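You operate a simulated robot arm through the tools that you are given. There is no shell and no other tool. Be economical: measure what you need, move in short steps, check, and stop when the job is done.

The job below is to be done with a simulated two-armed robot. You get a single attempt, and the scene is never put back.

## Task
On the top of the steel table, fold the grey rag in half, so that its two long edges meet.

It is judged by the outcome, as a careful person would: the job done as asked, and still so three seconds after it is handed in. It fails if anything else is knocked over, pushed out of place, dropped, spilled or broken. Flat cloth is picked up by pressing the open fingertips on it (5 to 10 N) and closing them slowly along it; thin cloth reads only 2 to 8 mm in the jaws.

## Robot
Two 6-joint arms with two-finger parallel grippers on one trunk, on a base that drives. Base frame: it is fixed to the floor where the robot stands at the start and does not move with it; the origin is under the middle of the robot, x ahead of it, y to its left, z up; the surface under the hand at the start is at about z = 800. Lengths are in mm, angles in degrees, forces in N, time in s.
The left shoulder is at the start at [60, 187, 1047], the right one opposite. With the tool pointing down near the work surface each hand reaches from about 280 to 620 mm from the robot's upright axis, wherever it stands, measured 20 degrees to its own side. Places, roughly: top of the steel table [700, 0, 800]. Payload 1.57 kg a hand.
Tool frame (each hand has its own): the origin (TCP) lies between the finger pads and is the grasp point; the fingertips stand 30 mm ahead of it; z points along the fingers, y is the line along which they close. The gripper opens to 110 mm. The fingers are 24 mm wide and 12 mm thick; the gripper's body (48 by 112 mm) begins 78 mm behind the TCP.
Orientation is that of the tool frame in the base frame, as a unit quaternion [x, y, z, w]. With the fingers straight down and closing along the base's y, the tool's x points along the base's -x, its y along +y and its z along -z.

## Interface
- The arms move only by the tool move_arm. It takes "left_plan", "right_plan" or both (then of equal length, played together; a hand with none holds still); each is a list of rows, each a list of 7 numbers: the shift along the tool's x, y, z in mm, then the turn, a rotation vector about the tool's x, y, z in degrees, then the gripper command, from -1 (shut) to 1 (fully open), values between in proportion. In form: [[dx, dy, dz, ax, ay, az, hand], ...]. A call has 1 to 10 rows; each row shifts and turns the commanded pose from where the row before left it, along the tool's axes as they then stand. A row lasts 0.2 s, in which the tool goes at most 50 mm and 8.6 degrees; a call with a longer step from one row to the next is refused whole, and so is a gripper value outside its range. A pose out of reach is approached as far as the arm can. The call stops where the force on the tool passes 40 N (or 10 N more than at its start, if that is more) or the arm is blocked; 0.2 s more then pass. The fingers move at their own pace (about 153 mm/s each) and stop on an object; they squeeze with about 30 N. The grip force told is the motor's: it shows also when the fingers shut on nothing. Time passes only in rows, and 0.2 s behind the last, so rows that do not move let the fingers close. The reply holds the time, the measured pose of the TCP, the force on the tool along the base axes, the opening and the grip force, in the units named above and with some noise, with the torque about the TCP (base axes, N m) and any sound that the robot's microphone picked up.
- Cameras (640 x 400 px; columns grow to the right, rows downward): "scene" is now at [7.5, 3.4, 1574.8]; the picture's right is [0.06, -1.00, 0.00], its down [-0.86, -0.05, -0.52] and it looks along [0.52, 0.03, -0.86] (base axes); focal length 282 px, centre (320, 200). "left" rides on the left gripper at [70, -16, -141] in its tool frame; the picture's right is [0.23, 0.97, 0.00], its down [-0.86, 0.20, -0.48] and it looks along [-0.47, 0.11, 0.88] (tool axes); focal length 222 px, centre (320, 200). "right" rides on the right gripper at [70, 16, -141] in its tool frame; the picture's right is [-0.23, 0.97, 0.00], its down [-0.86, -0.20, -0.48] and it looks along [-0.47, -0.11, 0.88] (tool axes); focal length 222 px, centre (320, 200). There is no depth. A picture from a camera that has moved, and an enlarged one, comes with that camera's place and axes in the base frame and with its lens.
- capture(camera): a new picture of that camera. It takes no simulated time.
- lift_body(by): slides the trunk up (or, below 0, down) by that many mm; the arms and the scene camera ride with it, the base frame stays. It gives what a move gives, with no picture.
- roll_base(legs): drives the robot by 1 to 6 legs, each [ahead, left, turn to the left] in mm, mm and degrees, along the robot's own axes; the way and the turn of a leg run together, so that a leg with both is an arc; at most 1500 mm and 180 degrees a leg. The arms and the cameras ride along, it lands a little off, and it stops where it bumps. It gives what a move gives.
- head_to(pan, tilt): turns the head with the scene camera to pan (to the left, within 86 degrees either way) and tilt (down, from -29 to 69), counted from straight ahead of the robot. It gives what a move gives.
- inspect(camera, box): a new picture of the part [left, top, right, bottom] of that camera's present view, enlarged. It takes no simulated time.
- finish_job(): hands the job in; it is judged then, once.

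Go step by step. Nothing tells you exact positions but the pictures and the camera data: compare them with the known pose of the tool, close in by small moves and look again before you grip or let go. The budget is 120 turns and 108 pictures, counting those below and the enlarged ones. Unless the task says otherwise, let go and move clear before handing in, and close with one line.

The tools are called after "Request:" as name(argument=value, ...) on one line, values as JSON. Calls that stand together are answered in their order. move_arm: Moves the arms, as the interface text tells. Its arguments: {"type":"object","properties":{"left_plan":{"type":"array","items":{"type":"array","items":{"type":"number"}}},"right_plan":{"type":"array","items":{"type":"array","items":{"type":"number"}}}},"required":[]} The other tools are called the same way: lift_body (by) slides the trunk up or down; roll_base (legs) drives the base; head_to (pan, tilt) turns the head that bears the scene camera; capture (camera) takes a picture; inspect (camera, box) takes an enlarged picture of a part of a camera's view; finish_job () hands the job in.

At the start:

```text
time_s: 0.0
left_eef_pos: [414.2, 270.1, 1021.4]
left_ee_rot: [0.0, 1.0, 0.0, 0.0]
left_force: [0.7, 0.2, -1.1]
left_wrist_torque: [-0.01, 0.0, -0.02]
left_finger_gap: 109.8
left_gripper_force: 0.1
right_eef_pos: [439.2, -104.2, 998.7]
right_ee_rot: [0.0, 1.0, 0.0, 0.0]
right_force: [0.4, 0.3, 0.2]
right_wrist_torque: [0.0, -0.04, 0.02]
right_finger_gap: 109.8
right_gripper_force: 0.1
trunk travel left (down, up): [-675.0, 315.0]
robot x, y, heading: [3.8, 3.3, 0.3]
head pan, tilt: [3.3, 58.9]
```

scene: 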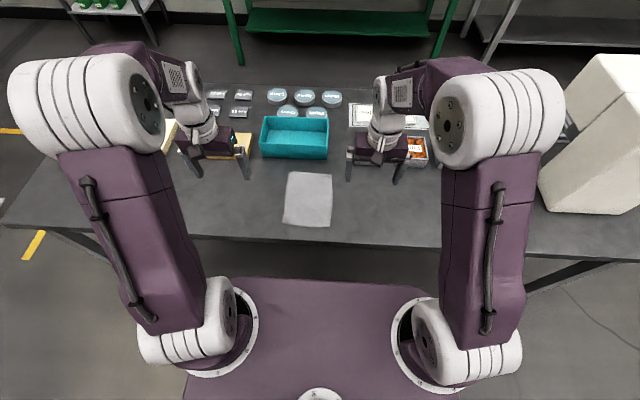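
right: 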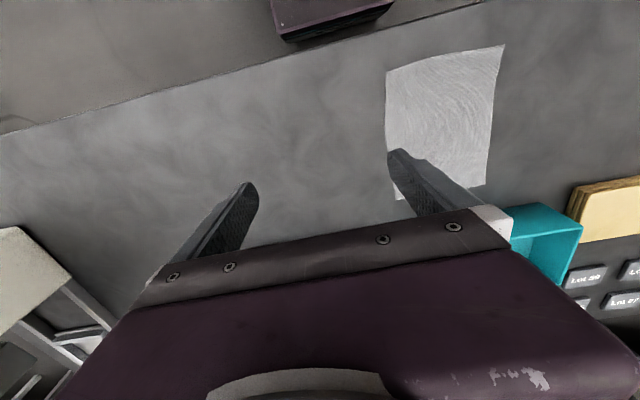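
left: 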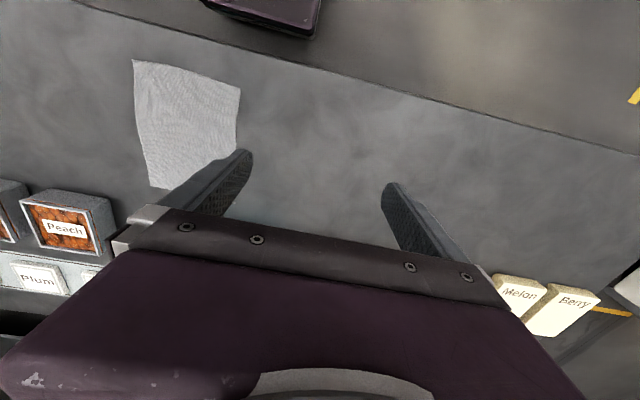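

The grey rag lies near the front of the table, about 200 mm long (away from me) and 145 mm wide, with the long edges running along x. I'll take an enlarged look for exact corners.

Request:
inspect(camera="scene", box=[250, 150, 370, 240])

Request:
inspect(camera="scene", box=[160, 70, 480, 270])

```text
4.44 times, centred on (310, 195) of scene
camera zoom: at [7.5, 3.4, 1574.8], right [0.06, -1.0, 0.0], down [-0.86, -0.05, -0.52], along [0.52, 0.03, -0.86], focal length 1256 px, centre (364, 222)
```

zoom: 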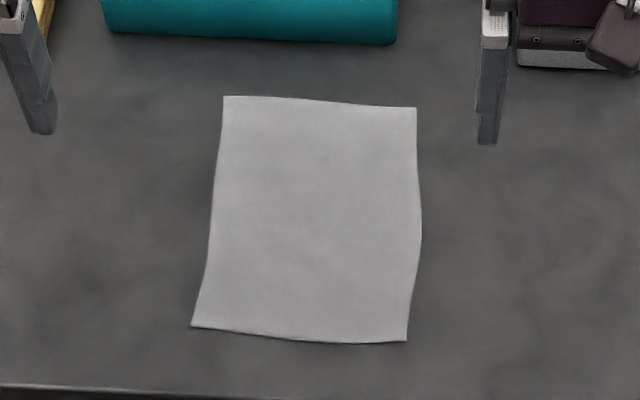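

```text
2.00 times, centred on (320, 170) of scene
camera zoom: at [7.5, 3.4, 1574.8], right [0.06, -1.0, 0.0], down [-0.86, -0.05, -0.52], along [0.52, 0.03, -0.86], focal length 565 px, centre (320, 260)
```

zoom: 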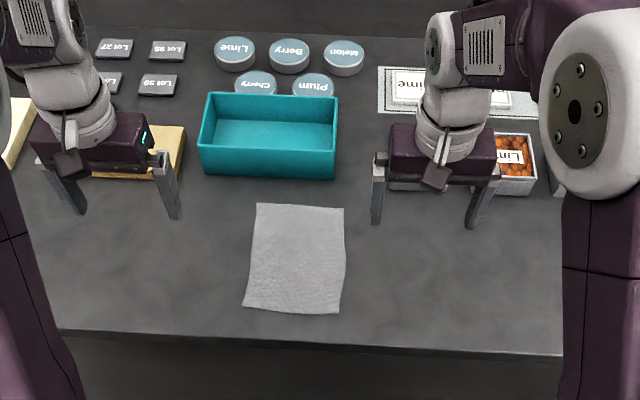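

The rag spans about x 381–580 and y 0–147. Folding the left long edge over with two hands works best if the robot stands to the left and faces diagonally, so I'll look at the clearance in front of the base.

Request:
head_to(pan=45, tilt=60)

Request:
capture(camera="scene")

Request:
head_to(pan=0, tilt=69)

Request:
capture(camera="scene")

```text
time_s: 1.1
left_eef_pos: [414.9, 269.9, 1019.8]
left_ee_rot: [0.0, 1.0, 0.0, 0.0]
left_force: [-0.1, 0.8, -0.4]
left_wrist_torque: [-0.03, 0.02, 0.0]
left_finger_gap: 109.9
left_gripper_force: 0.0
right_eef_pos: [438.5, -105.4, 997.0]
right_ee_rot: [0.0, 1.0, 0.001, 0.0]
right_force: [-0.5, -0.2, 0.3]
right_wrist_torque: [0.02, 0.03, 0.04]
right_finger_gap: 110.1
right_gripper_force: 0.0
trunk travel left (down, up): [-675.0, 315.0]
robot x, y, heading: [1.2, 1.4, 0.2]
head pan, tilt: [45.0, 60.0]
```

```text
102 pictures are left
camera scene: at [-13.1, 46.5, 1573.6], right [0.71, -0.71, 0.0], down [-0.61, -0.61, -0.5], along [0.35, 0.35, -0.87], focal length 282 px, centre (320, 200)
```

scene: 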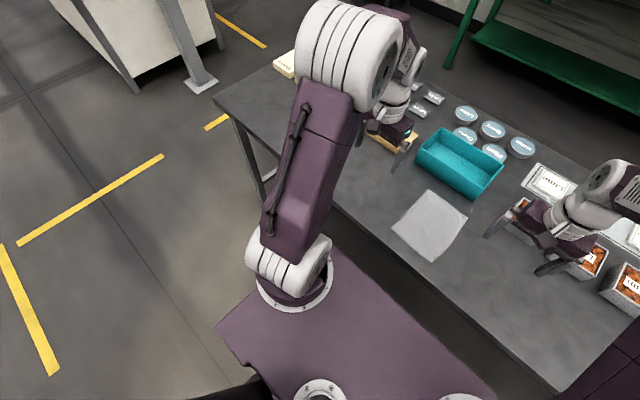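

```text
time_s: 2.2
left_eef_pos: [414.9, 270.4, 1021.2]
left_ee_rot: [0.001, 1.0, -0.001, 0.0]
left_force: [0.3, 0.0, 0.3]
left_wrist_torque: [0.01, 0.01, -0.05]
left_finger_gap: 110.0
left_gripper_force: 0.1
right_eef_pos: [437.8, -105.5, 997.6]
right_ee_rot: [0.0, 1.0, -0.001, 0.001]
right_force: [-0.6, 0.2, -0.3]
right_wrist_torque: [0.0, -0.04, -0.01]
right_finger_gap: 110.1
right_gripper_force: 0.0
trunk travel left (down, up): [-675.0, 315.0]
robot x, y, heading: [-2.9, 1.0, -0.1]
head pan, tilt: [0.0, 68.8]
```

```text
101 pictures are left
camera scene: at [-4.3, -0.5, 1564.2], right [0.0, -1.0, 0.0], down [-0.93, 0.0, -0.36], along [0.36, 0.0, -0.93], focal length 282 px, centre (320, 200)
```

scene: 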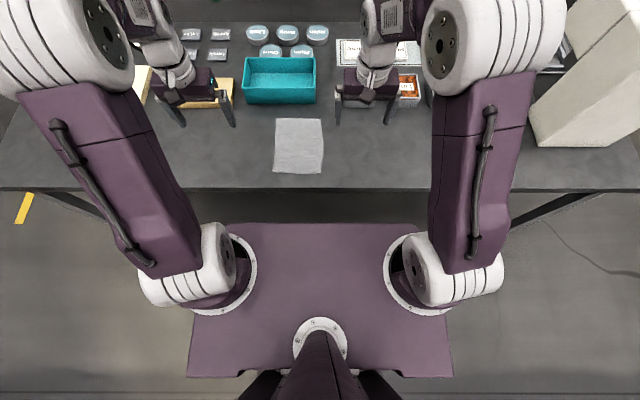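

The floor under the table front is open, so I'll shift left about 255 mm, edge forward and turn 35° right, with the hands kept high.

Request:
roll_base(legs=[[0, 255, 0], [0, 0, -35]])

Request:
head_to(pan=0, tilt=60)

Request:
capture(camera="scene")

```text
time_s: 5.7
left_eef_pos: [494.9, 240.2, 1022.3]
left_ee_rot: [0.301, 0.953, 0.0, 0.0]
left_force: [-0.3, 0.2, -1.0]
left_wrist_torque: [0.02, -0.01, -0.01]
left_finger_gap: 110.0
left_gripper_force: 0.0
right_eef_pos: [298.8, -79.7, 997.9]
right_ee_rot: [0.302, 0.953, -0.001, 0.0]
right_force: [-0.5, 1.0, 0.4]
right_wrist_torque: [0.0, 0.04, 0.0]
right_finger_gap: 110.0
right_gripper_force: 0.1
trunk travel left (down, up): [-675.0, 315.0]
robot x, y, heading: [2.0, 258.9, -35.3]
head pan, tilt: [0.0, 68.8]
```

```text
time_s: 6.4
left_eef_pos: [495.9, 239.7, 1021.1]
left_ee_rot: [0.301, 0.953, 0.001, 0.001]
left_force: [0.2, 0.4, -0.1]
left_wrist_torque: [0.02, -0.03, -0.02]
left_finger_gap: 109.9
left_gripper_force: 0.1
right_eef_pos: [298.9, -80.0, 998.2]
right_ee_rot: [0.301, 0.953, 0.001, 0.0]
right_force: [0.0, -0.1, -1.2]
right_wrist_torque: [0.0, 0.0, 0.02]
right_finger_gap: 110.0
right_gripper_force: 0.1
trunk travel left (down, up): [-675.0, 315.0]
robot x, y, heading: [-2.6, 255.4, -34.7]
head pan, tilt: [0.0, 60.0]
```

```text
100 pictures are left
camera scene: at [5.0, 252.4, 1573.6], right [-0.57, -0.82, 0.0], down [-0.71, 0.5, -0.5], along [0.41, -0.29, -0.87], focal length 282 px, centre (320, 200)
```

scene: 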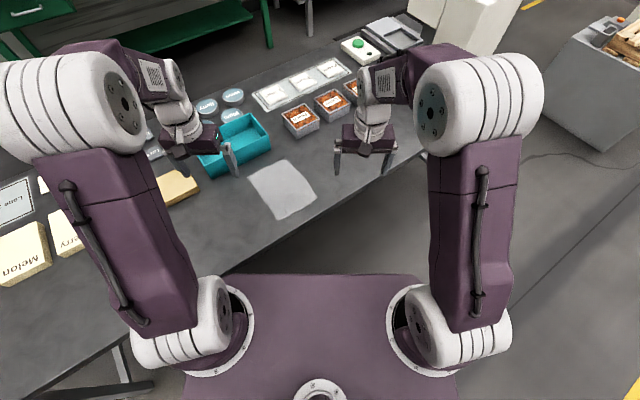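

Good pose; still clear of the table. Now shift 60 mm toward the table in base x.

Request:
roll_base(legs=[[50, 35, 0]])

Request:
capture(camera="scene")

Request:
inspect(camera="scene", box=[220, 120, 360, 220])

```text
time_s: 7.4
left_eef_pos: [555.5, 239.7, 1021.7]
left_ee_rot: [0.302, 0.953, 0.0, 0.002]
left_force: [0.4, 0.7, 0.0]
left_wrist_torque: [0.01, 0.01, 0.0]
left_finger_gap: 109.8
left_gripper_force: 0.1
right_eef_pos: [358.4, -80.8, 999.7]
right_ee_rot: [0.301, 0.954, 0.0, 0.001]
right_force: [-0.5, -0.2, 0.9]
right_wrist_torque: [0.01, -0.03, -0.02]
right_finger_gap: 110.1
right_gripper_force: 0.0
trunk travel left (down, up): [-675.0, 315.0]
robot x, y, heading: [59.4, 257.3, -35.3]
head pan, tilt: [0.0, 60.0]
```

```text
99 pictures are left
camera scene: at [64.3, 251.7, 1573.6], right [-0.58, -0.82, 0.0], down [-0.71, 0.5, -0.5], along [0.41, -0.29, -0.87], focal length 282 px, centre (320, 200)
```

scene: 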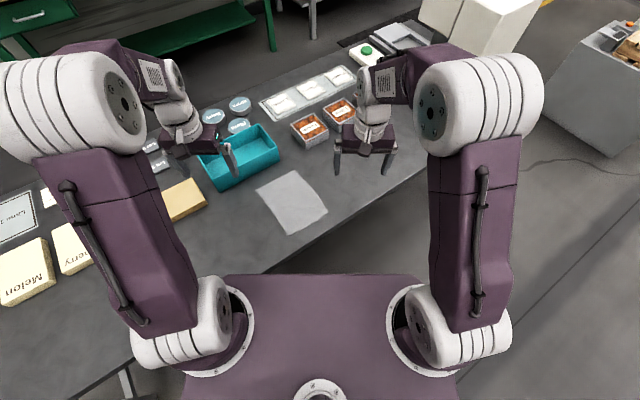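

```text
4.00 times, centred on (290, 170) of scene
camera zoom: at [64.3, 251.7, 1573.6], right [-0.58, -0.82, 0.0], down [-0.71, 0.5, -0.5], along [0.41, -0.29, -0.87], focal length 1130 px, centre (440, 320)
```

zoom: 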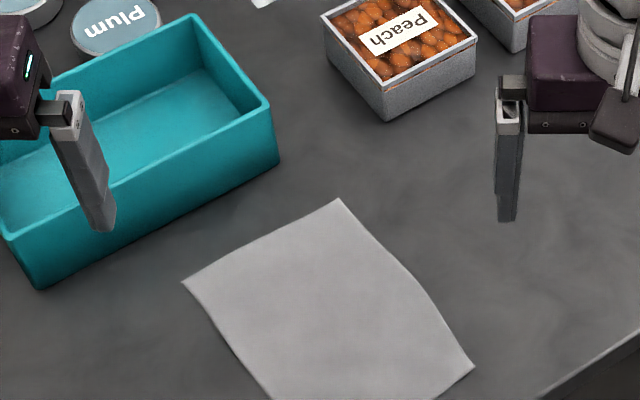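

I'll align both hands so the fingers close along base y and bring the left hand above the far-left corner. The right hand just rotates for now.

Request:
move_arm(left_plan=[[0, 0, 0, 0, 0, -7, 1], [0, 0, 0, 0, 0, -7, 0.3], [0, 0, 0, 0, 0, -7, -0.45], [0, 0, 0, 0, 0, -7, -0.45], [0, 0, 0, 0, 0, -7, -0.45], [-1, -26, 30, 0, 0, 0, -0.45], [-1, -26, 30, 0, 0, 0, -0.45], [-1, -26, 30, 0, 0, 0, -0.45], [-1, -26, 30, 0, 0, 0, -0.45]], right_plan=[[0, 0, 0, 0, 0, -7, 1], [0, 0, 0, 0, 0, -7, 0.3], [0, 0, 0, 0, 0, -7, -0.45], [0, 0, 0, 0, 0, -7, -0.45], [0, 0, 0, 0, 0, -7, -0.45], [0, 0, 0, 0, 0, 0, -0.45], [0, 0, 0, 0, 0, 0, -0.45], [0, 0, 0, 0, 0, 0, -0.45], [0, 0, 0, 0, 0, 0, -0.45]])

Request:
capture(camera="left")

Request:
capture(camera="scene")

```text
time_s: 9.4
left_eef_pos: [560.1, 135.5, 899.4]
left_ee_rot: [0.001, 1.0, 0.0, 0.0]
left_force: [-0.2, 0.2, 0.3]
left_wrist_torque: [0.03, 0.0, -0.02]
left_finger_gap: 30.1
left_gripper_force: 0.0
right_eef_pos: [359.7, -81.1, 997.9]
right_ee_rot: [0.0, 1.0, 0.001, 0.0]
right_force: [0.4, 0.1, -0.6]
right_wrist_torque: [0.03, 0.03, 0.01]
right_finger_gap: 30.2
right_gripper_force: 0.0
trunk travel left (down, up): [-675.0, 315.0]
robot x, y, heading: [63.5, 256.1, -35.1]
head pan, tilt: [0.0, 60.0]
```

```text
97 pictures are left
camera left: at [490.2, 119.6, 1041.0], right [-0.23, 0.97, 0.0], down [0.86, 0.2, 0.48], along [0.47, 0.11, -0.88], focal length 222 px, centre (320, 200)
```

left: 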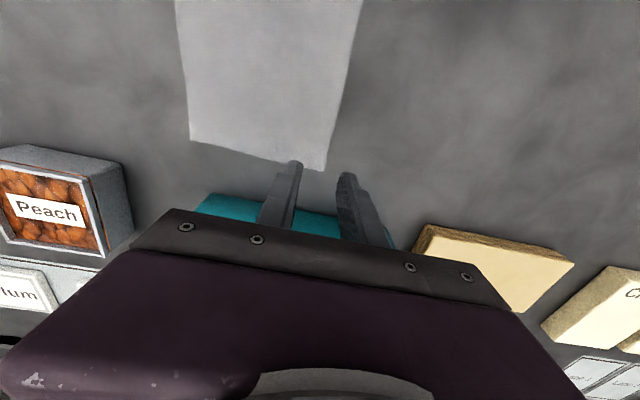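

```text
96 pictures are left
camera scene: at [67.4, 250.1, 1573.6], right [-0.57, -0.82, 0.0], down [-0.71, 0.5, -0.5], along [0.41, -0.29, -0.87], focal length 282 px, centre (320, 200)
```

scene: 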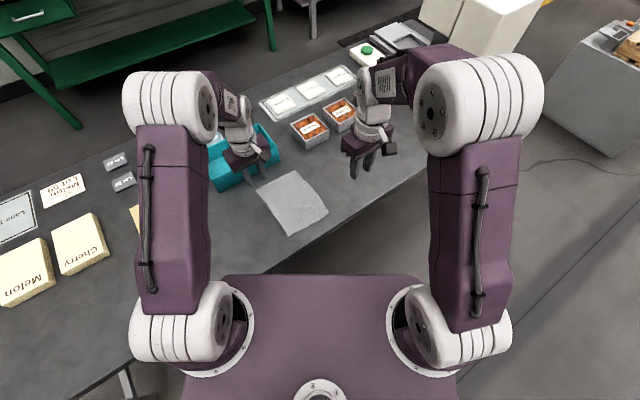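

The left camera confirms the far-left corner at about (580, 147), so the left hand is well placed. Next I'll bring the right hand over the near-left corner at height.

Request:
move_arm(right_plan=[[-7.5, 36, 0, 0, 0, 0, -0.45], [-7.5, 36, 0, 0, 0, 0, -0.45], [-7.5, 36, 0, 0, 0, 0, -0.45], [-7.5, 36, 0, 0, 0, 0, -0.45], [-7.5, 36, 0, 0, 0, 0, -0.45], [-7.5, 34, 0, 0, 0, 0, -0.45]])

Request:
capture(camera="scene")

Request:
capture(camera="right")

```text
time_s: 10.8
left_eef_pos: [559.8, 136.9, 901.4]
left_ee_rot: [0.0, 1.0, -0.001, 0.0]
left_force: [-0.1, -0.6, -0.2]
left_wrist_torque: [0.03, 0.01, 0.0]
left_finger_gap: 30.0
left_gripper_force: 0.2
right_eef_pos: [403.6, 134.9, 999.1]
right_ee_rot: [0.001, 1.0, -0.001, 0.0]
right_force: [-0.5, 0.4, 0.2]
right_wrist_torque: [0.0, -0.02, -0.03]
right_finger_gap: 30.4
right_gripper_force: 0.0
trunk travel left (down, up): [-675.0, 315.0]
robot x, y, heading: [61.1, 258.9, -35.0]
head pan, tilt: [0.0, 60.0]
```

```text
95 pictures are left
camera scene: at [66.6, 253.0, 1573.6], right [-0.57, -0.82, 0.0], down [-0.71, 0.5, -0.5], along [0.41, -0.29, -0.87], focal length 282 px, centre (320, 200)
```

scene: 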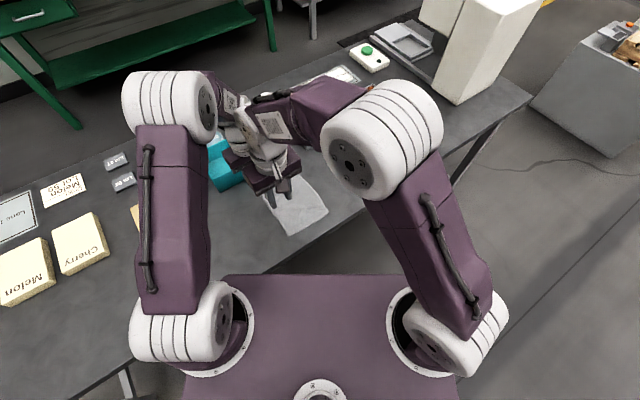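

```text
94 pictures are left
camera right: at [334.3, 149.6, 1140.6], right [0.23, 0.97, 0.0], down [0.85, -0.2, 0.48], along [0.47, -0.11, -0.88], focal length 222 px, centre (320, 200)
```

right: 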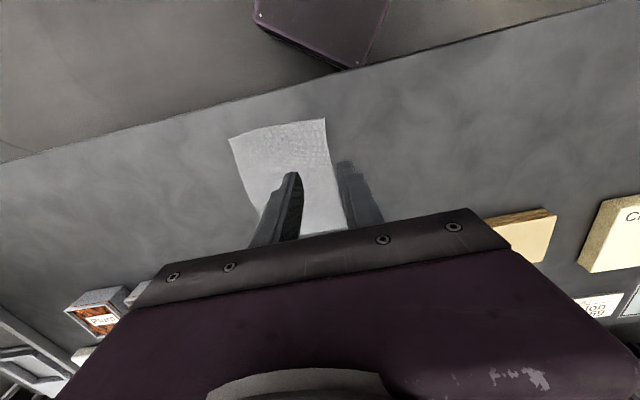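

The near-left corner is at about (386, 145) and the right hand is above it. Lowering both hands to just above the cloth.

Request:
move_arm(left_plan=[[0, 0, 0, 0, 0, 0, -0.45], [0, 0, 0, 0, 0, 0, -0.45], [0, 0, 20, 0, 0, 0, -0.45], [0, 0, 20, 0, 0, 0, -0.45], [0, -1, 20, 0, 0, 0, -0.45]], right_plan=[[0, -2, 32, 0, 0, 0, -0.45], [0, 0, 32, 0, 0, 0, -0.45], [0, 0, 32, 0, 0, 0, -0.45], [0, 0, 32, 0, 0, 0, -0.45], [0, 0, 30, 0, 0, 0, -0.45]])

Request:
capture(camera="left")

Request:
capture(camera="right")

```text
time_s: 12.0
left_eef_pos: [560.0, 134.7, 841.1]
left_ee_rot: [0.0, 1.0, 0.0, 0.0]
left_force: [-0.3, 0.5, 0.2]
left_wrist_torque: [0.01, 0.02, -0.02]
left_finger_gap: 30.1
left_gripper_force: 0.0
right_eef_pos: [405.5, 131.3, 841.4]
right_ee_rot: [0.001, 1.0, 0.0, 0.0]
right_force: [0.5, -0.2, -0.2]
right_wrist_torque: [0.0, -0.02, 0.01]
right_finger_gap: 30.1
right_gripper_force: 0.1
trunk travel left (down, up): [-675.0, 315.0]
robot x, y, heading: [62.2, 256.7, -35.1]
head pan, tilt: [0.0, 60.0]
```

```text
93 pictures are left
camera left: at [490.3, 119.0, 981.3], right [-0.23, 0.97, 0.0], down [0.86, 0.2, 0.48], along [0.47, 0.11, -0.88], focal length 222 px, centre (320, 200)
```

left: 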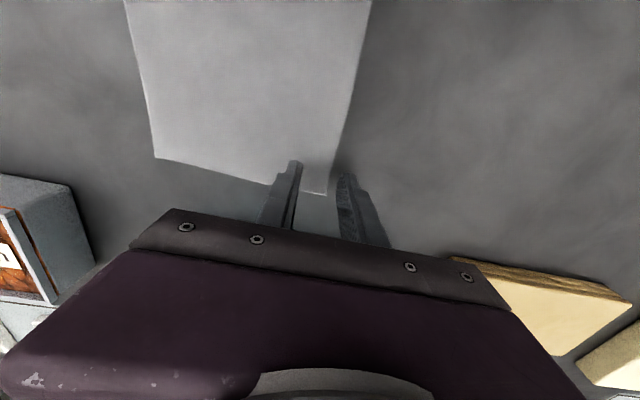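

```text
92 pictures are left
camera right: at [335.2, 146.6, 981.8], right [0.23, 0.97, 0.0], down [0.85, -0.2, 0.48], along [0.47, -0.11, -0.88], focal length 222 px, centre (320, 200)
```

right: 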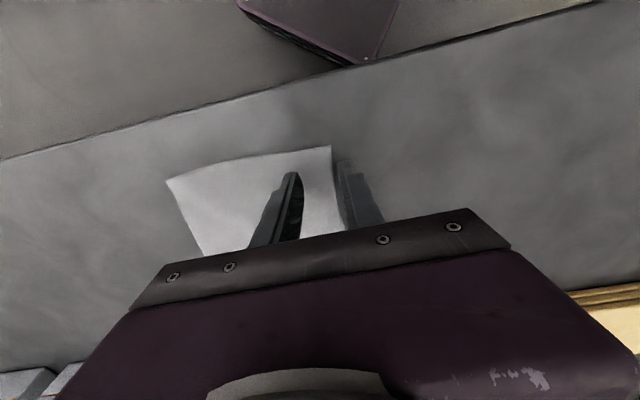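

Both outer fingers sit just outside the left edge and both inner fingers sit on the cloth. Lowering slowly to contact.

Request:
move_arm(left_plan=[[0, 0, 4, 0, 0, 0, -0.45], [0, 0, 4, 0, 0, 0, -0.45], [0, 0, 2, 0, 0, 0, -0.45], [0, 0, 0, 0, 0, 0, -0.45]], right_plan=[[0, 0, 4, 0, 0, 0, -0.45], [0, 0, 4, 0, 0, 0, -0.45], [0, 0, 2, 0, 0, 0, -0.45], [0, 0, 0, 0, 0, 0, -0.45]])

```text
time_s: 13.0
left_eef_pos: [559.6, 134.7, 830.5]
left_ee_rot: [0.001, 1.0, 0.0, 0.0]
left_force: [-0.1, 0.2, 2.8]
left_wrist_torque: [-0.05, -0.01, 0.04]
left_finger_gap: 30.2
left_gripper_force: 0.0
right_eef_pos: [404.6, 131.6, 831.1]
right_ee_rot: [0.0, 1.0, 0.0, 0.001]
right_force: [1.8, 0.5, 6.9]
right_wrist_torque: [-0.2, 0.02, -0.02]
right_finger_gap: 30.7
right_gripper_force: 0.1
trunk travel left (down, up): [-675.0, 315.0]
robot x, y, heading: [61.4, 256.1, -34.9]
head pan, tilt: [0.0, 60.0]
```

Contact made (left 3 N, right 7 N). Press the left a touch more and close both slowly.

Request:
move_arm(left_plan=[[0, 0, 1, 0, 0, 0, -0.45], [0, 0, 0, 0, 0, 0, -0.52], [0, 0, 0, 0, 0, 0, -0.59], [0, 0, 0, 0, 0, 0, -0.66], [0, 0, 0, 0, 0, 0, -0.73], [0, 0, 0, 0, 0, 0, -0.8], [0, 0, 0, 0, 0, 0, -0.87], [0, 0, 0, 0, 0, 0, -0.94], [0, 0, 0, 0, 0, 0, -1], [0, 0, 0, 0, 0, 0, -1]], right_plan=[[0, 0, 0, 0, 0, 0, -0.45], [0, 0, 0, 0, 0, 0, -0.52], [0, 0, 0, 0, 0, 0, -0.59], [0, 0, 0, 0, 0, 0, -0.66], [0, 0, 0, 0, 0, 0, -0.73], [0, 0, 0, 0, 0, 0, -0.8], [0, 0, 0, 0, 0, 0, -0.87], [0, 0, 0, 0, 0, 0, -0.94], [0, 0, 0, 0, 0, 0, -1], [0, 0, 0, 0, 0, 0, -1]])

Request:
capture(camera="left")

Request:
capture(camera="right")

```text
time_s: 15.2
left_eef_pos: [558.7, 133.9, 830.1]
left_ee_rot: [0.001, 1.0, -0.001, 0.0]
left_force: [-0.3, 1.4, 16.2]
left_wrist_torque: [-0.11, -0.02, 0.03]
left_finger_gap: 2.7
left_gripper_force: 23.7
right_eef_pos: [403.5, 131.5, 830.6]
right_ee_rot: [0.0, 1.0, -0.001, 0.001]
right_force: [1.2, -1.1, 2.9]
right_wrist_torque: [-0.06, -0.01, 0.0]
right_finger_gap: 2.5
right_gripper_force: 23.8
trunk travel left (down, up): [-675.0, 315.0]
robot x, y, heading: [64.2, 255.6, -35.0]
head pan, tilt: [0.0, 60.0]
```

```text
91 pictures are left
camera left: at [488.2, 119.0, 972.1], right [-0.23, 0.97, 0.0], down [0.85, 0.2, 0.48], along [0.47, 0.11, -0.88], focal length 222 px, centre (320, 200)
```

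left: 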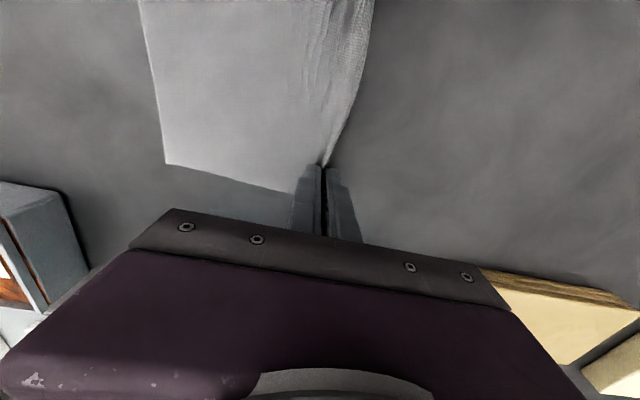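

```text
90 pictures are left
camera right: at [332.9, 146.8, 972.7], right [0.23, 0.97, 0.0], down [0.85, -0.2, 0.48], along [0.47, -0.11, -0.88], focal length 222 px, centre (320, 200)
```

right: 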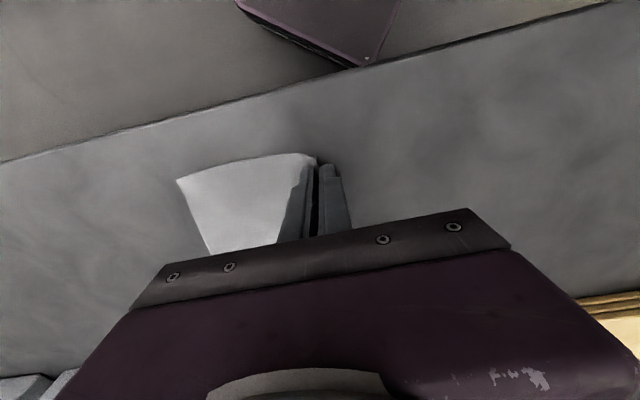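

Both jaws read about 2.6 mm, so cloth is in both. Lift 35 mm and check.

Request:
move_arm(left_plan=[[0, 0, -12, 0, 0, 0, -1], [0, -5, -12, 0, 0, 0, -1], [0, -5, -12, 0, 0, 0, -1], [0, 0, 0, 0, 0, 0, -1]], right_plan=[[0, 0, -12, 0, 0, 0, -1], [0, -5, -12, 0, 0, 0, -1], [0, -5, -12, 0, 0, 0, -1], [0, 0, 0, 0, 0, 0, -1]])

Request:
capture(camera="left")

Request:
capture(camera="right")

Request:
inspect(camera="scene", box=[210, 110, 350, 250])

```text
time_s: 16.2
left_eef_pos: [559.3, 124.0, 865.5]
left_ee_rot: [0.0, 1.0, 0.001, 0.0]
left_force: [0.1, -0.1, 0.4]
left_wrist_torque: [0.0, -0.01, -0.01]
left_finger_gap: 2.3
left_gripper_force: 23.9
right_eef_pos: [404.8, 120.6, 865.9]
right_ee_rot: [0.001, 1.0, 0.0, 0.001]
right_force: [-0.2, 0.4, -0.1]
right_wrist_torque: [0.0, 0.01, -0.01]
right_finger_gap: 2.6
right_gripper_force: 23.6
trunk travel left (down, up): [-675.0, 315.0]
robot x, y, heading: [60.5, 255.4, -34.9]
head pan, tilt: [0.0, 60.0]
```

```text
89 pictures are left
camera left: at [489.5, 108.8, 1007.1], right [-0.23, 0.97, 0.0], down [0.86, 0.2, 0.48], along [0.47, 0.11, -0.88], focal length 222 px, centre (320, 200)
```

left: 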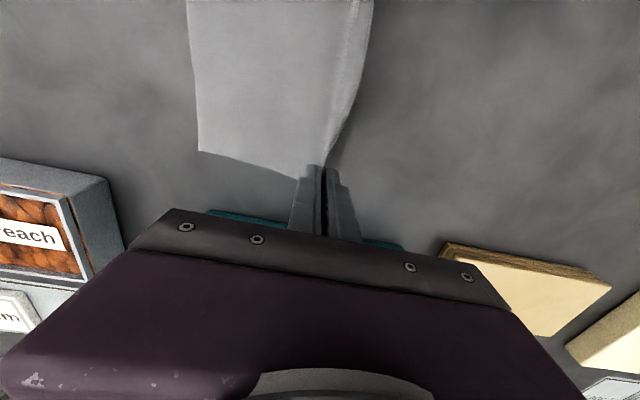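

```text
88 pictures are left
camera right: at [334.4, 136.4, 1007.4], right [0.23, 0.97, 0.0], down [0.86, -0.2, 0.48], along [0.47, -0.11, -0.88], focal length 222 px, centre (320, 200)
```

right: 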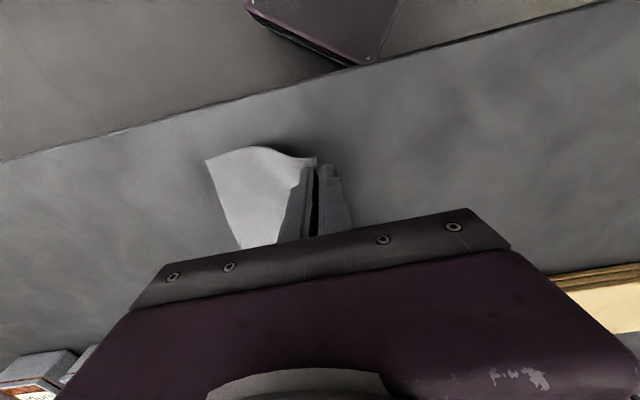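

```text
2.86 times, centred on (280, 180) of scene
camera zoom: at [66.4, 251.9, 1573.6], right [-0.57, -0.82, 0.0], down [-0.71, 0.5, -0.5], along [0.41, -0.29, -0.87], focal length 807 px, centre (434, 257)
```

zoom: 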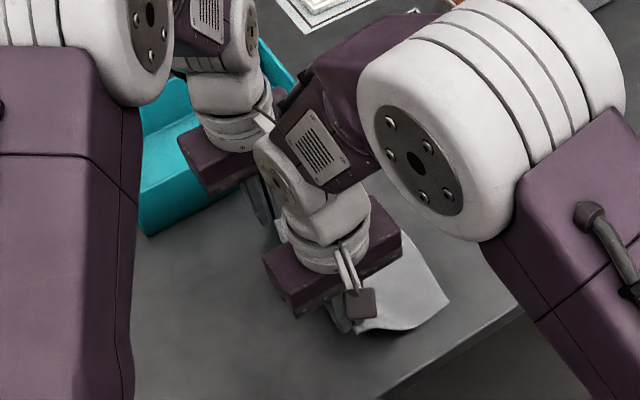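

Both corners are held. The rag slid about 12 mm left when gripped, so its right edge is now at y≈12, and I'll carry the left edge over in an arc around y≈85.

Request:
move_arm(left_plan=[[0, -14, -22, 0, 0, 0, -1], [0, -18, -10, 0, 0, 0, -1], [0, -20, 0, 0, 0, 0, -1], [0, -20, 10, 0, 0, 0, -1], [0, -18, 18, 0, 0, 0, -1], [0, -12, 16, 0, 0, 0, -1], [0, 0, 0, 0, 0, 0, -1]], right_plan=[[0, -12, -22, 0, 0, 0, -1], [0, -17, -10, 0, 0, 0, -1], [0, -20, 0, 0, 0, 0, -1], [0, -20, 10, 0, 0, 0, -1], [0, -18, 18, 0, 0, 0, -1], [0, -12, 16, 0, 0, 0, -1], [0, 0, 0, 0, 0, 0, -1]])

Request:
capture(camera="left")

Request:
capture(camera="right")

Request:
inspect(camera="scene", box=[210, 110, 370, 250])

```text
time_s: 17.8
left_eef_pos: [559.6, 22.7, 855.1]
left_ee_rot: [0.001, 1.0, 0.001, 0.0]
left_force: [-0.5, 0.1, 0.9]
left_wrist_torque: [-0.05, 0.01, -0.02]
left_finger_gap: 2.4
left_gripper_force: 24.2
right_eef_pos: [403.8, 22.0, 854.4]
right_ee_rot: [0.001, 1.0, 0.001, 0.001]
right_force: [0.1, 0.0, 0.7]
right_wrist_torque: [0.05, -0.03, 0.0]
right_finger_gap: 2.6
right_gripper_force: 23.5
trunk travel left (down, up): [-675.0, 315.0]
robot x, y, heading: [58.1, 255.2, -35.2]
head pan, tilt: [0.0, 60.0]
```

```text
86 pictures are left
camera left: at [489.8, 6.8, 995.2], right [-0.23, 0.97, 0.0], down [0.86, 0.2, 0.48], along [0.47, 0.11, -0.88], focal length 222 px, centre (320, 200)
```

left: 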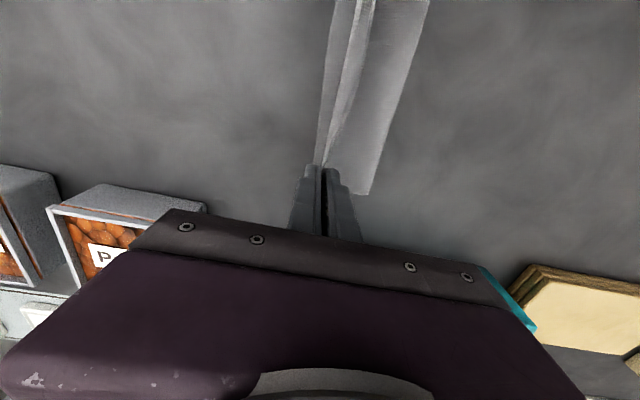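

```text
85 pictures are left
camera right: at [333.6, 37.4, 995.9], right [0.23, 0.97, 0.0], down [0.85, -0.2, 0.48], along [0.47, -0.11, -0.88], focal length 222 px, centre (320, 200)
```

right: 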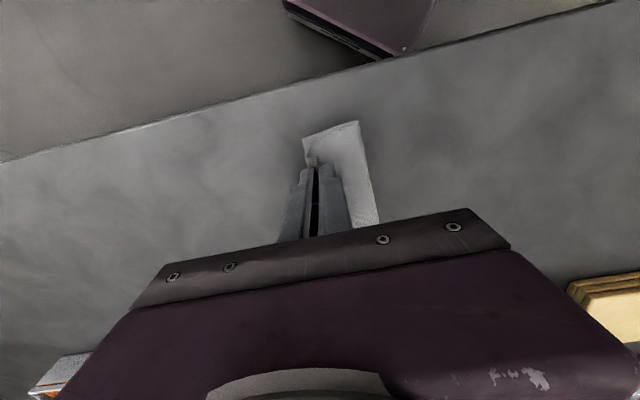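

```text
2.86 times, centred on (290, 180) of scene
camera zoom: at [65.9, 252.3, 1573.6], right [-0.57, -0.82, 0.0], down [-0.71, 0.5, -0.5], along [0.41, -0.29, -0.87], focal length 807 px, centre (406, 257)
```

zoom: 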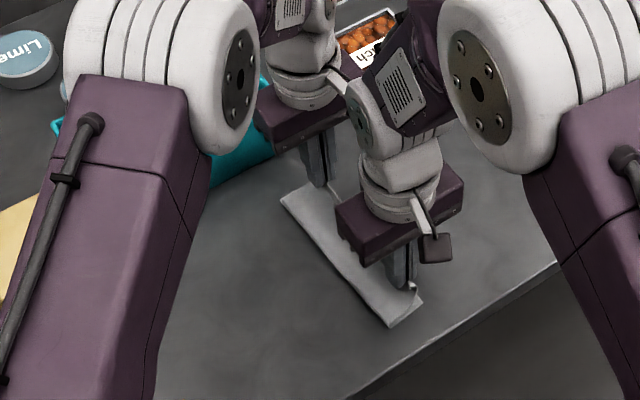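

The fold is forming. I need to see where the bottom layer's right edge is now relative to the jaws.

Request:
inspect(camera="right", box=[260, 90, 420, 190])

Request:
inspect(camera="left", box=[260, 0, 460, 200])

Request:
inspect(camera="scene", box=[270, 150, 330, 200])

```text
4.00 times, centred on (340, 140) of right
camera zoom: at [333.6, 37.4, 995.9], right [0.23, 0.97, 0.0], down [0.85, -0.2, 0.48], along [0.47, -0.11, -0.88], focal length 888 px, centre (240, 440)
```

zoom: 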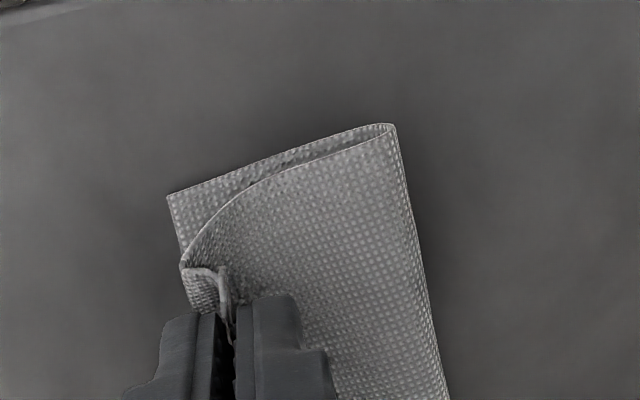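

```text
2.00 times, centred on (360, 100) of left
camera zoom: at [489.8, 6.8, 995.2], right [-0.23, 0.97, 0.0], down [0.86, 0.2, 0.48], along [0.47, 0.11, -0.88], focal length 444 px, centre (240, 400)
```

zoom: 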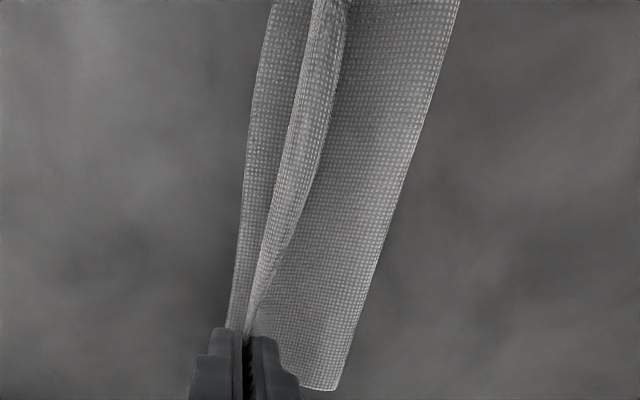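

```text
8.00 times, centred on (300, 175) of scene
camera zoom: at [65.9, 252.3, 1573.6], right [-0.57, -0.82, 0.0], down [-0.71, 0.5, -0.5], along [0.41, -0.29, -0.87], focal length 2260 px, centre (480, 400)
```

zoom: 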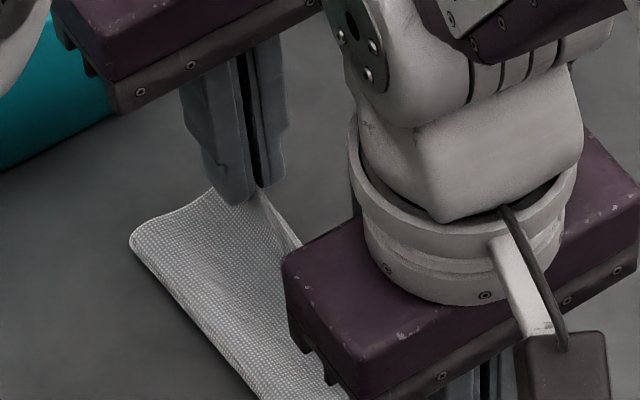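

The pinch sits about 15–20 mm inside the edge, so a flap hangs on the wrong (left) side of the jaws. I'll raise slightly and tilt both hands so the fingers point right and down, which lets the flap hang outward.

Request:
move_arm(left_plan=[[0, 6, -10, 0, 0, 0, -1], [0, 6, -10, 0, 0, 0, -1], [0, 4.2, 0.3, 8, 0, 0, -1], [0, 4.2, 0.3, 8, 0, 0, -1], [0, 4.2, 0.3, 8, 0, 0, -1], [0, 4.2, 0.3, 8, 0, 0, -1], [0, 4.2, 0.3, 8, 0, 0, -1], [0, 4.2, 0.3, 8, 0, 0, -1], [0, 0, 0, 0, 0, 0, -1]], right_plan=[[0, 6, -10, 0, 0, 0, -1], [0, 6, -10, 0, 0, 0, -1], [0, 4.2, 0.3, 8, 0, 0, -1], [0, 4.2, 0.3, 8, 0, 0, -1], [0, 4.2, 0.3, 8, 0, 0, -1], [0, 4.2, 0.3, 8, 0, 0, -1], [0, 4.2, 0.3, 8, 0, 0, -1], [0, 4.2, 0.3, 8, 0, 0, -1], [0, 0, 0, 0, 0, 0, -1]])

Request:
capture(camera="left")

Request:
capture(camera="right")

Request:
inspect(camera="scene", box=[210, 110, 370, 250])

```text
time_s: 19.8
left_eef_pos: [559.7, 54.9, 863.7]
left_ee_rot: [0.001, 0.913, -0.408, -0.001]
left_force: [0.5, -0.7, -0.5]
left_wrist_torque: [0.04, -0.01, 0.01]
left_finger_gap: 2.3
left_gripper_force: 24.0
right_eef_pos: [403.5, 55.7, 863.5]
right_ee_rot: [0.002, 0.913, -0.407, 0.001]
right_force: [-0.6, -0.5, -0.5]
right_wrist_torque: [0.01, 0.01, 0.04]
right_finger_gap: 2.5
right_gripper_force: 24.2
trunk travel left (down, up): [-675.0, 315.0]
robot x, y, heading: [61.1, 257.3, -35.1]
head pan, tilt: [0.0, 60.0]
```

```text
80 pictures are left
camera left: at [489.3, 150.8, 970.6], right [-0.23, 0.65, -0.72], down [0.86, 0.49, 0.17], along [0.47, -0.58, -0.67], focal length 222 px, centre (320, 200)
```

left: 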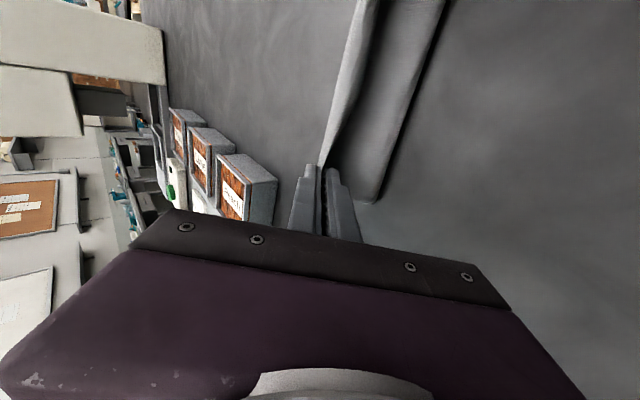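

```text
79 pictures are left
camera right: at [334.1, 171.2, 946.8], right [0.23, 0.65, -0.72], down [0.85, 0.22, 0.47], along [0.47, -0.73, -0.51], focal length 222 px, centre (320, 200)
```

right: 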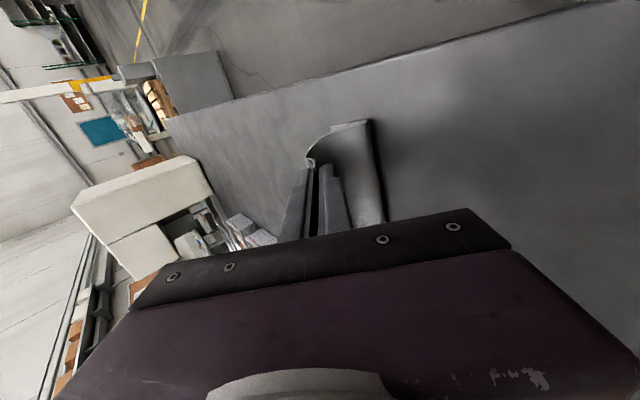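

```text
2.86 times, centred on (290, 180) of scene
camera zoom: at [65.6, 250.7, 1573.6], right [-0.57, -0.82, 0.0], down [-0.71, 0.5, -0.5], along [0.41, -0.29, -0.87], focal length 807 px, centre (406, 257)
```

zoom: 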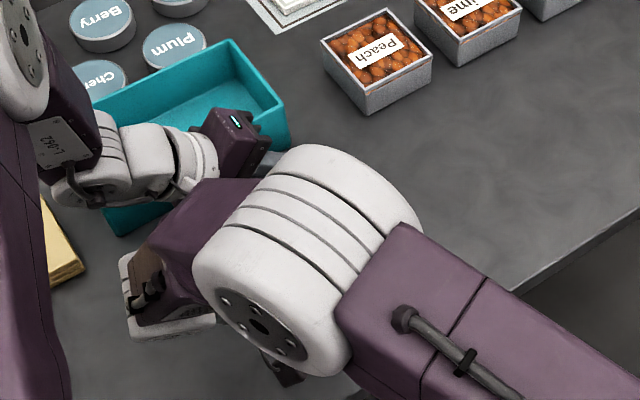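

Request:
inspect(camera="right", box=[260, 90, 420, 190])

Request:
inspect(camera="left", box=[280, 0, 480, 200])

```text
4.00 times, centred on (340, 140) of right
camera zoom: at [334.1, 171.2, 946.8], right [0.23, 0.65, -0.72], down [0.85, 0.22, 0.47], along [0.47, -0.73, -0.51], focal length 888 px, centre (240, 440)
```

zoom: 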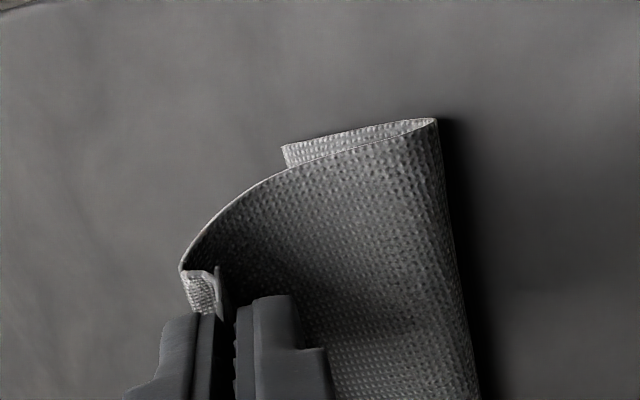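

```text
2.00 times, centred on (380, 100) of left
camera zoom: at [489.3, 150.8, 970.6], right [-0.23, 0.65, -0.72], down [0.86, 0.49, 0.17], along [0.47, -0.58, -0.67], focal length 444 px, centre (200, 400)
```

zoom: 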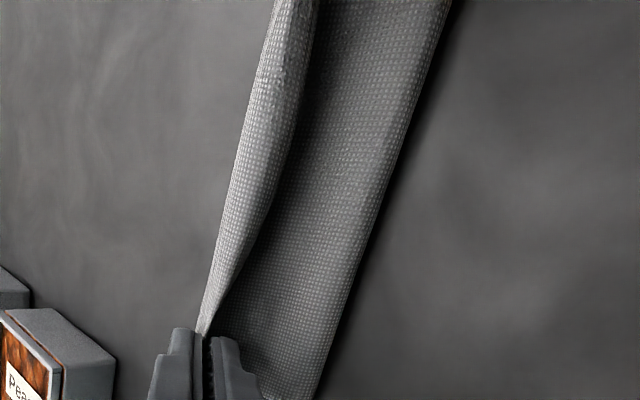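

Looking closely, the flap stays on the inner side with this tilt, so I'll tilt the opposite way, which points the flap upward. Then I'll set the edge down and sweep the flap outward.

Request:
move_arm(left_plan=[[0, -4.2, 0.3, -8, 0, 0, -1], [0, -4.2, 0.3, -8, 0, 0, -1], [0, -4.2, 0.3, -8, 0, 0, -1], [0, -4.2, 0.3, -8, 0, 0, -1], [0, -4.2, 0.3, -8, 0, 0, -1], [0, -4.2, 0.3, -8, 0, 0, -1], [0, -4.2, 0.3, -8, 0, 0, -1], [0, -4.2, 0.3, -8, 0, 0, -1], [0, -4.2, 0.3, -8, 0, 0, -1], [0, 0, 0, 0, 0, 0, -1]], right_plan=[[0, -4.2, 0.3, -8, 0, 0, -1], [0, -4.2, 0.3, -8, 0, 0, -1], [0, -4.2, 0.3, -8, 0, 0, -1], [0, -4.2, 0.3, -8, 0, 0, -1], [0, -4.2, 0.3, -8, 0, 0, -1], [0, -4.2, 0.3, -8, 0, 0, -1], [0, -4.2, 0.3, -8, 0, 0, -1], [0, -4.2, 0.3, -8, 0, 0, -1], [0, -4.2, 0.3, -8, 0, 0, -1], [0, 0, 0, 0, 0, 0, -1]])

Request:
inspect(camera="right", box=[260, 90, 420, 190])

Request:
inspect(camera="left", box=[280, 0, 480, 200])

Request:
inspect(camera="scene", box=[210, 110, 370, 250])

```text
time_s: 22.0
left_eef_pos: [529.4, 49.4, 874.1]
left_ee_rot: [0.0, 0.978, 0.208, 0.001]
left_force: [19.4, -1.7, -3.1]
left_wrist_torque: [0.4, 2.45, 1.66]
left_finger_gap: 2.3
left_gripper_force: 23.8
left hand out of reach, approached as far as the arm can: row 9
right_eef_pos: [404.9, 22.5, 871.7]
right_ee_rot: [0.001, 0.978, 0.209, -0.002]
right_force: [-19.6, 3.1, 2.0]
right_wrist_torque: [-0.46, -2.73, -0.83]
right_finger_gap: 2.4
right_gripper_force: 23.4
trunk travel left (down, up): [-675.0, 315.0]
robot x, y, heading: [58.7, 255.3, -35.2]
head pan, tilt: [0.0, 60.0]
```

```text
4.00 times, centred on (340, 140) of right
camera zoom: at [334.4, -21.4, 1007.0], right [0.23, 0.89, 0.4], down [0.86, -0.38, 0.35], along [0.46, 0.26, -0.85], focal length 888 px, centre (240, 440)
```

zoom: 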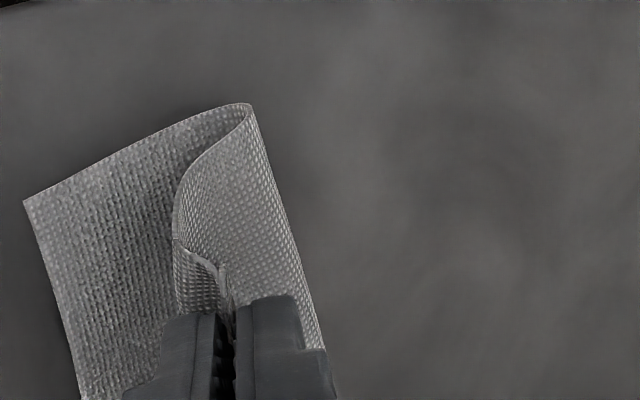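

```text
2.00 times, centred on (380, 100) of left
camera zoom: at [459.5, -23.0, 995.4], right [-0.23, 0.89, 0.4], down [0.85, -0.01, 0.52], along [0.47, 0.46, -0.76], focal length 444 px, centre (200, 400)
```

zoom: 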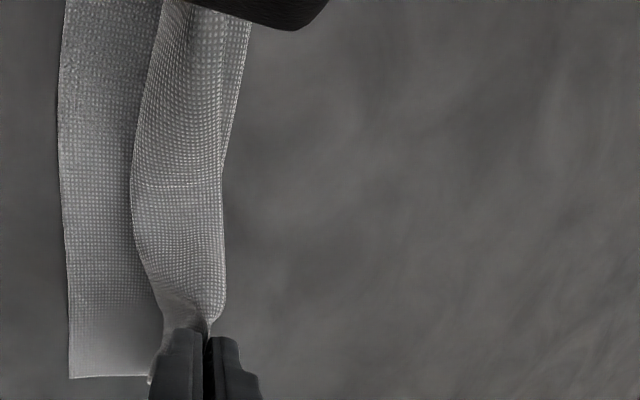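

```text
2.86 times, centred on (290, 180) of scene
camera zoom: at [67.3, 252.4, 1573.6], right [-0.57, -0.82, 0.0], down [-0.71, 0.5, -0.5], along [0.41, -0.29, -0.87], focal length 807 px, centre (406, 257)
```

zoom: 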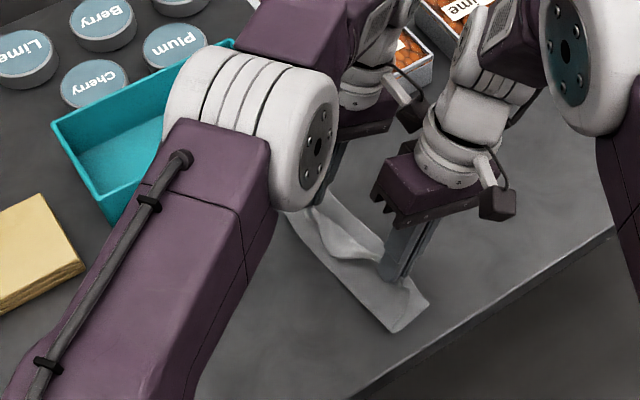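

The left hand ran out of reach and slid into the right gripper (about 19 N). I'll undo the last 24° of tilt on both at once.

Request:
move_arm(left_plan=[[0, 4.2, 0.3, 8, 0, 0, -1], [0, 4.2, 0.3, 8, 0, 0, -1], [0, 4.2, 0.3, 8, 0, 0, -1], [0, 0, 0, 0, 0, 0, -1]], right_plan=[[0, 0, 0, 0, 0, 0, -1], [0, 4.2, 0.3, 8, 0, 0, -1], [0, 4.2, 0.3, 8, 0, 0, -1], [0, 4.2, 0.3, 8, 0, 0, -1]])

Request:
capture(camera="scene")

Request:
inspect(camera="right", box=[240, 90, 400, 190])

Request:
inspect(camera="left", box=[260, 0, 460, 200])

```text
time_s: 23.0
left_eef_pos: [528.3, 60.5, 877.8]
left_ee_rot: [0.002, 1.0, -0.002, 0.001]
left_force: [3.9, 6.2, -0.9]
left_wrist_torque: [-0.99, 0.69, -0.55]
left_finger_gap: 2.0
left_gripper_force: 23.5
right_eef_pos: [404.3, 33.8, 874.6]
right_ee_rot: [0.001, 1.0, -0.001, 0.0]
right_force: [-3.8, -7.0, 0.2]
right_wrist_torque: [1.03, -0.75, -0.15]
right_finger_gap: 2.6
right_gripper_force: 24.5
trunk travel left (down, up): [-675.0, 315.0]
robot x, y, heading: [60.4, 257.6, -35.1]
head pan, tilt: [0.0, 60.0]
```

```text
72 pictures are left
camera scene: at [66.4, 252.3, 1573.6], right [-0.57, -0.82, 0.0], down [-0.71, 0.5, -0.5], along [0.41, -0.29, -0.87], focal length 282 px, centre (320, 200)
```

scene: 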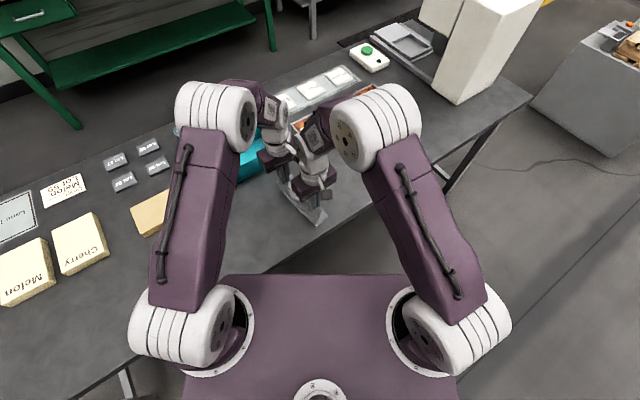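

```text
4.00 times, centred on (320, 140) of right
camera zoom: at [334.3, 49.3, 1015.6], right [0.23, 0.97, 0.0], down [0.85, -0.2, 0.48], along [0.47, -0.11, -0.88], focal length 888 px, centre (320, 440)
```

zoom: 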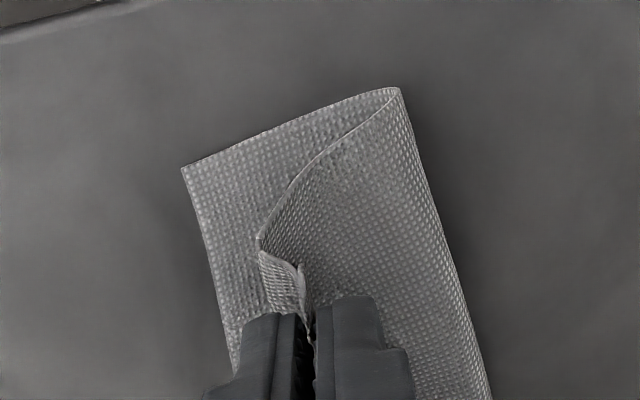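

```text
2.00 times, centred on (360, 100) of left
camera zoom: at [458.4, 45.9, 1017.8], right [-0.22, 0.97, 0.0], down [0.86, 0.2, 0.48], along [0.47, 0.11, -0.88], focal length 444 px, centre (240, 400)
```

zoom: 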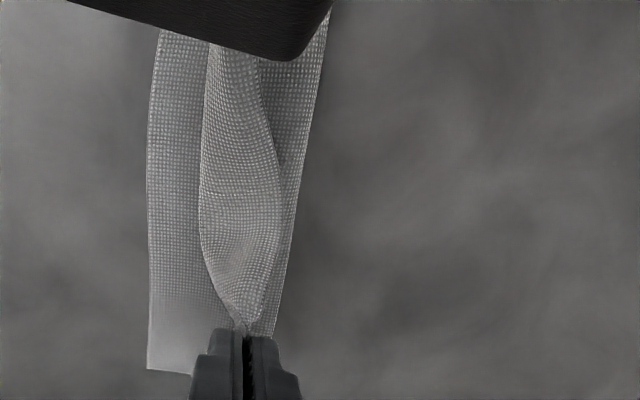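

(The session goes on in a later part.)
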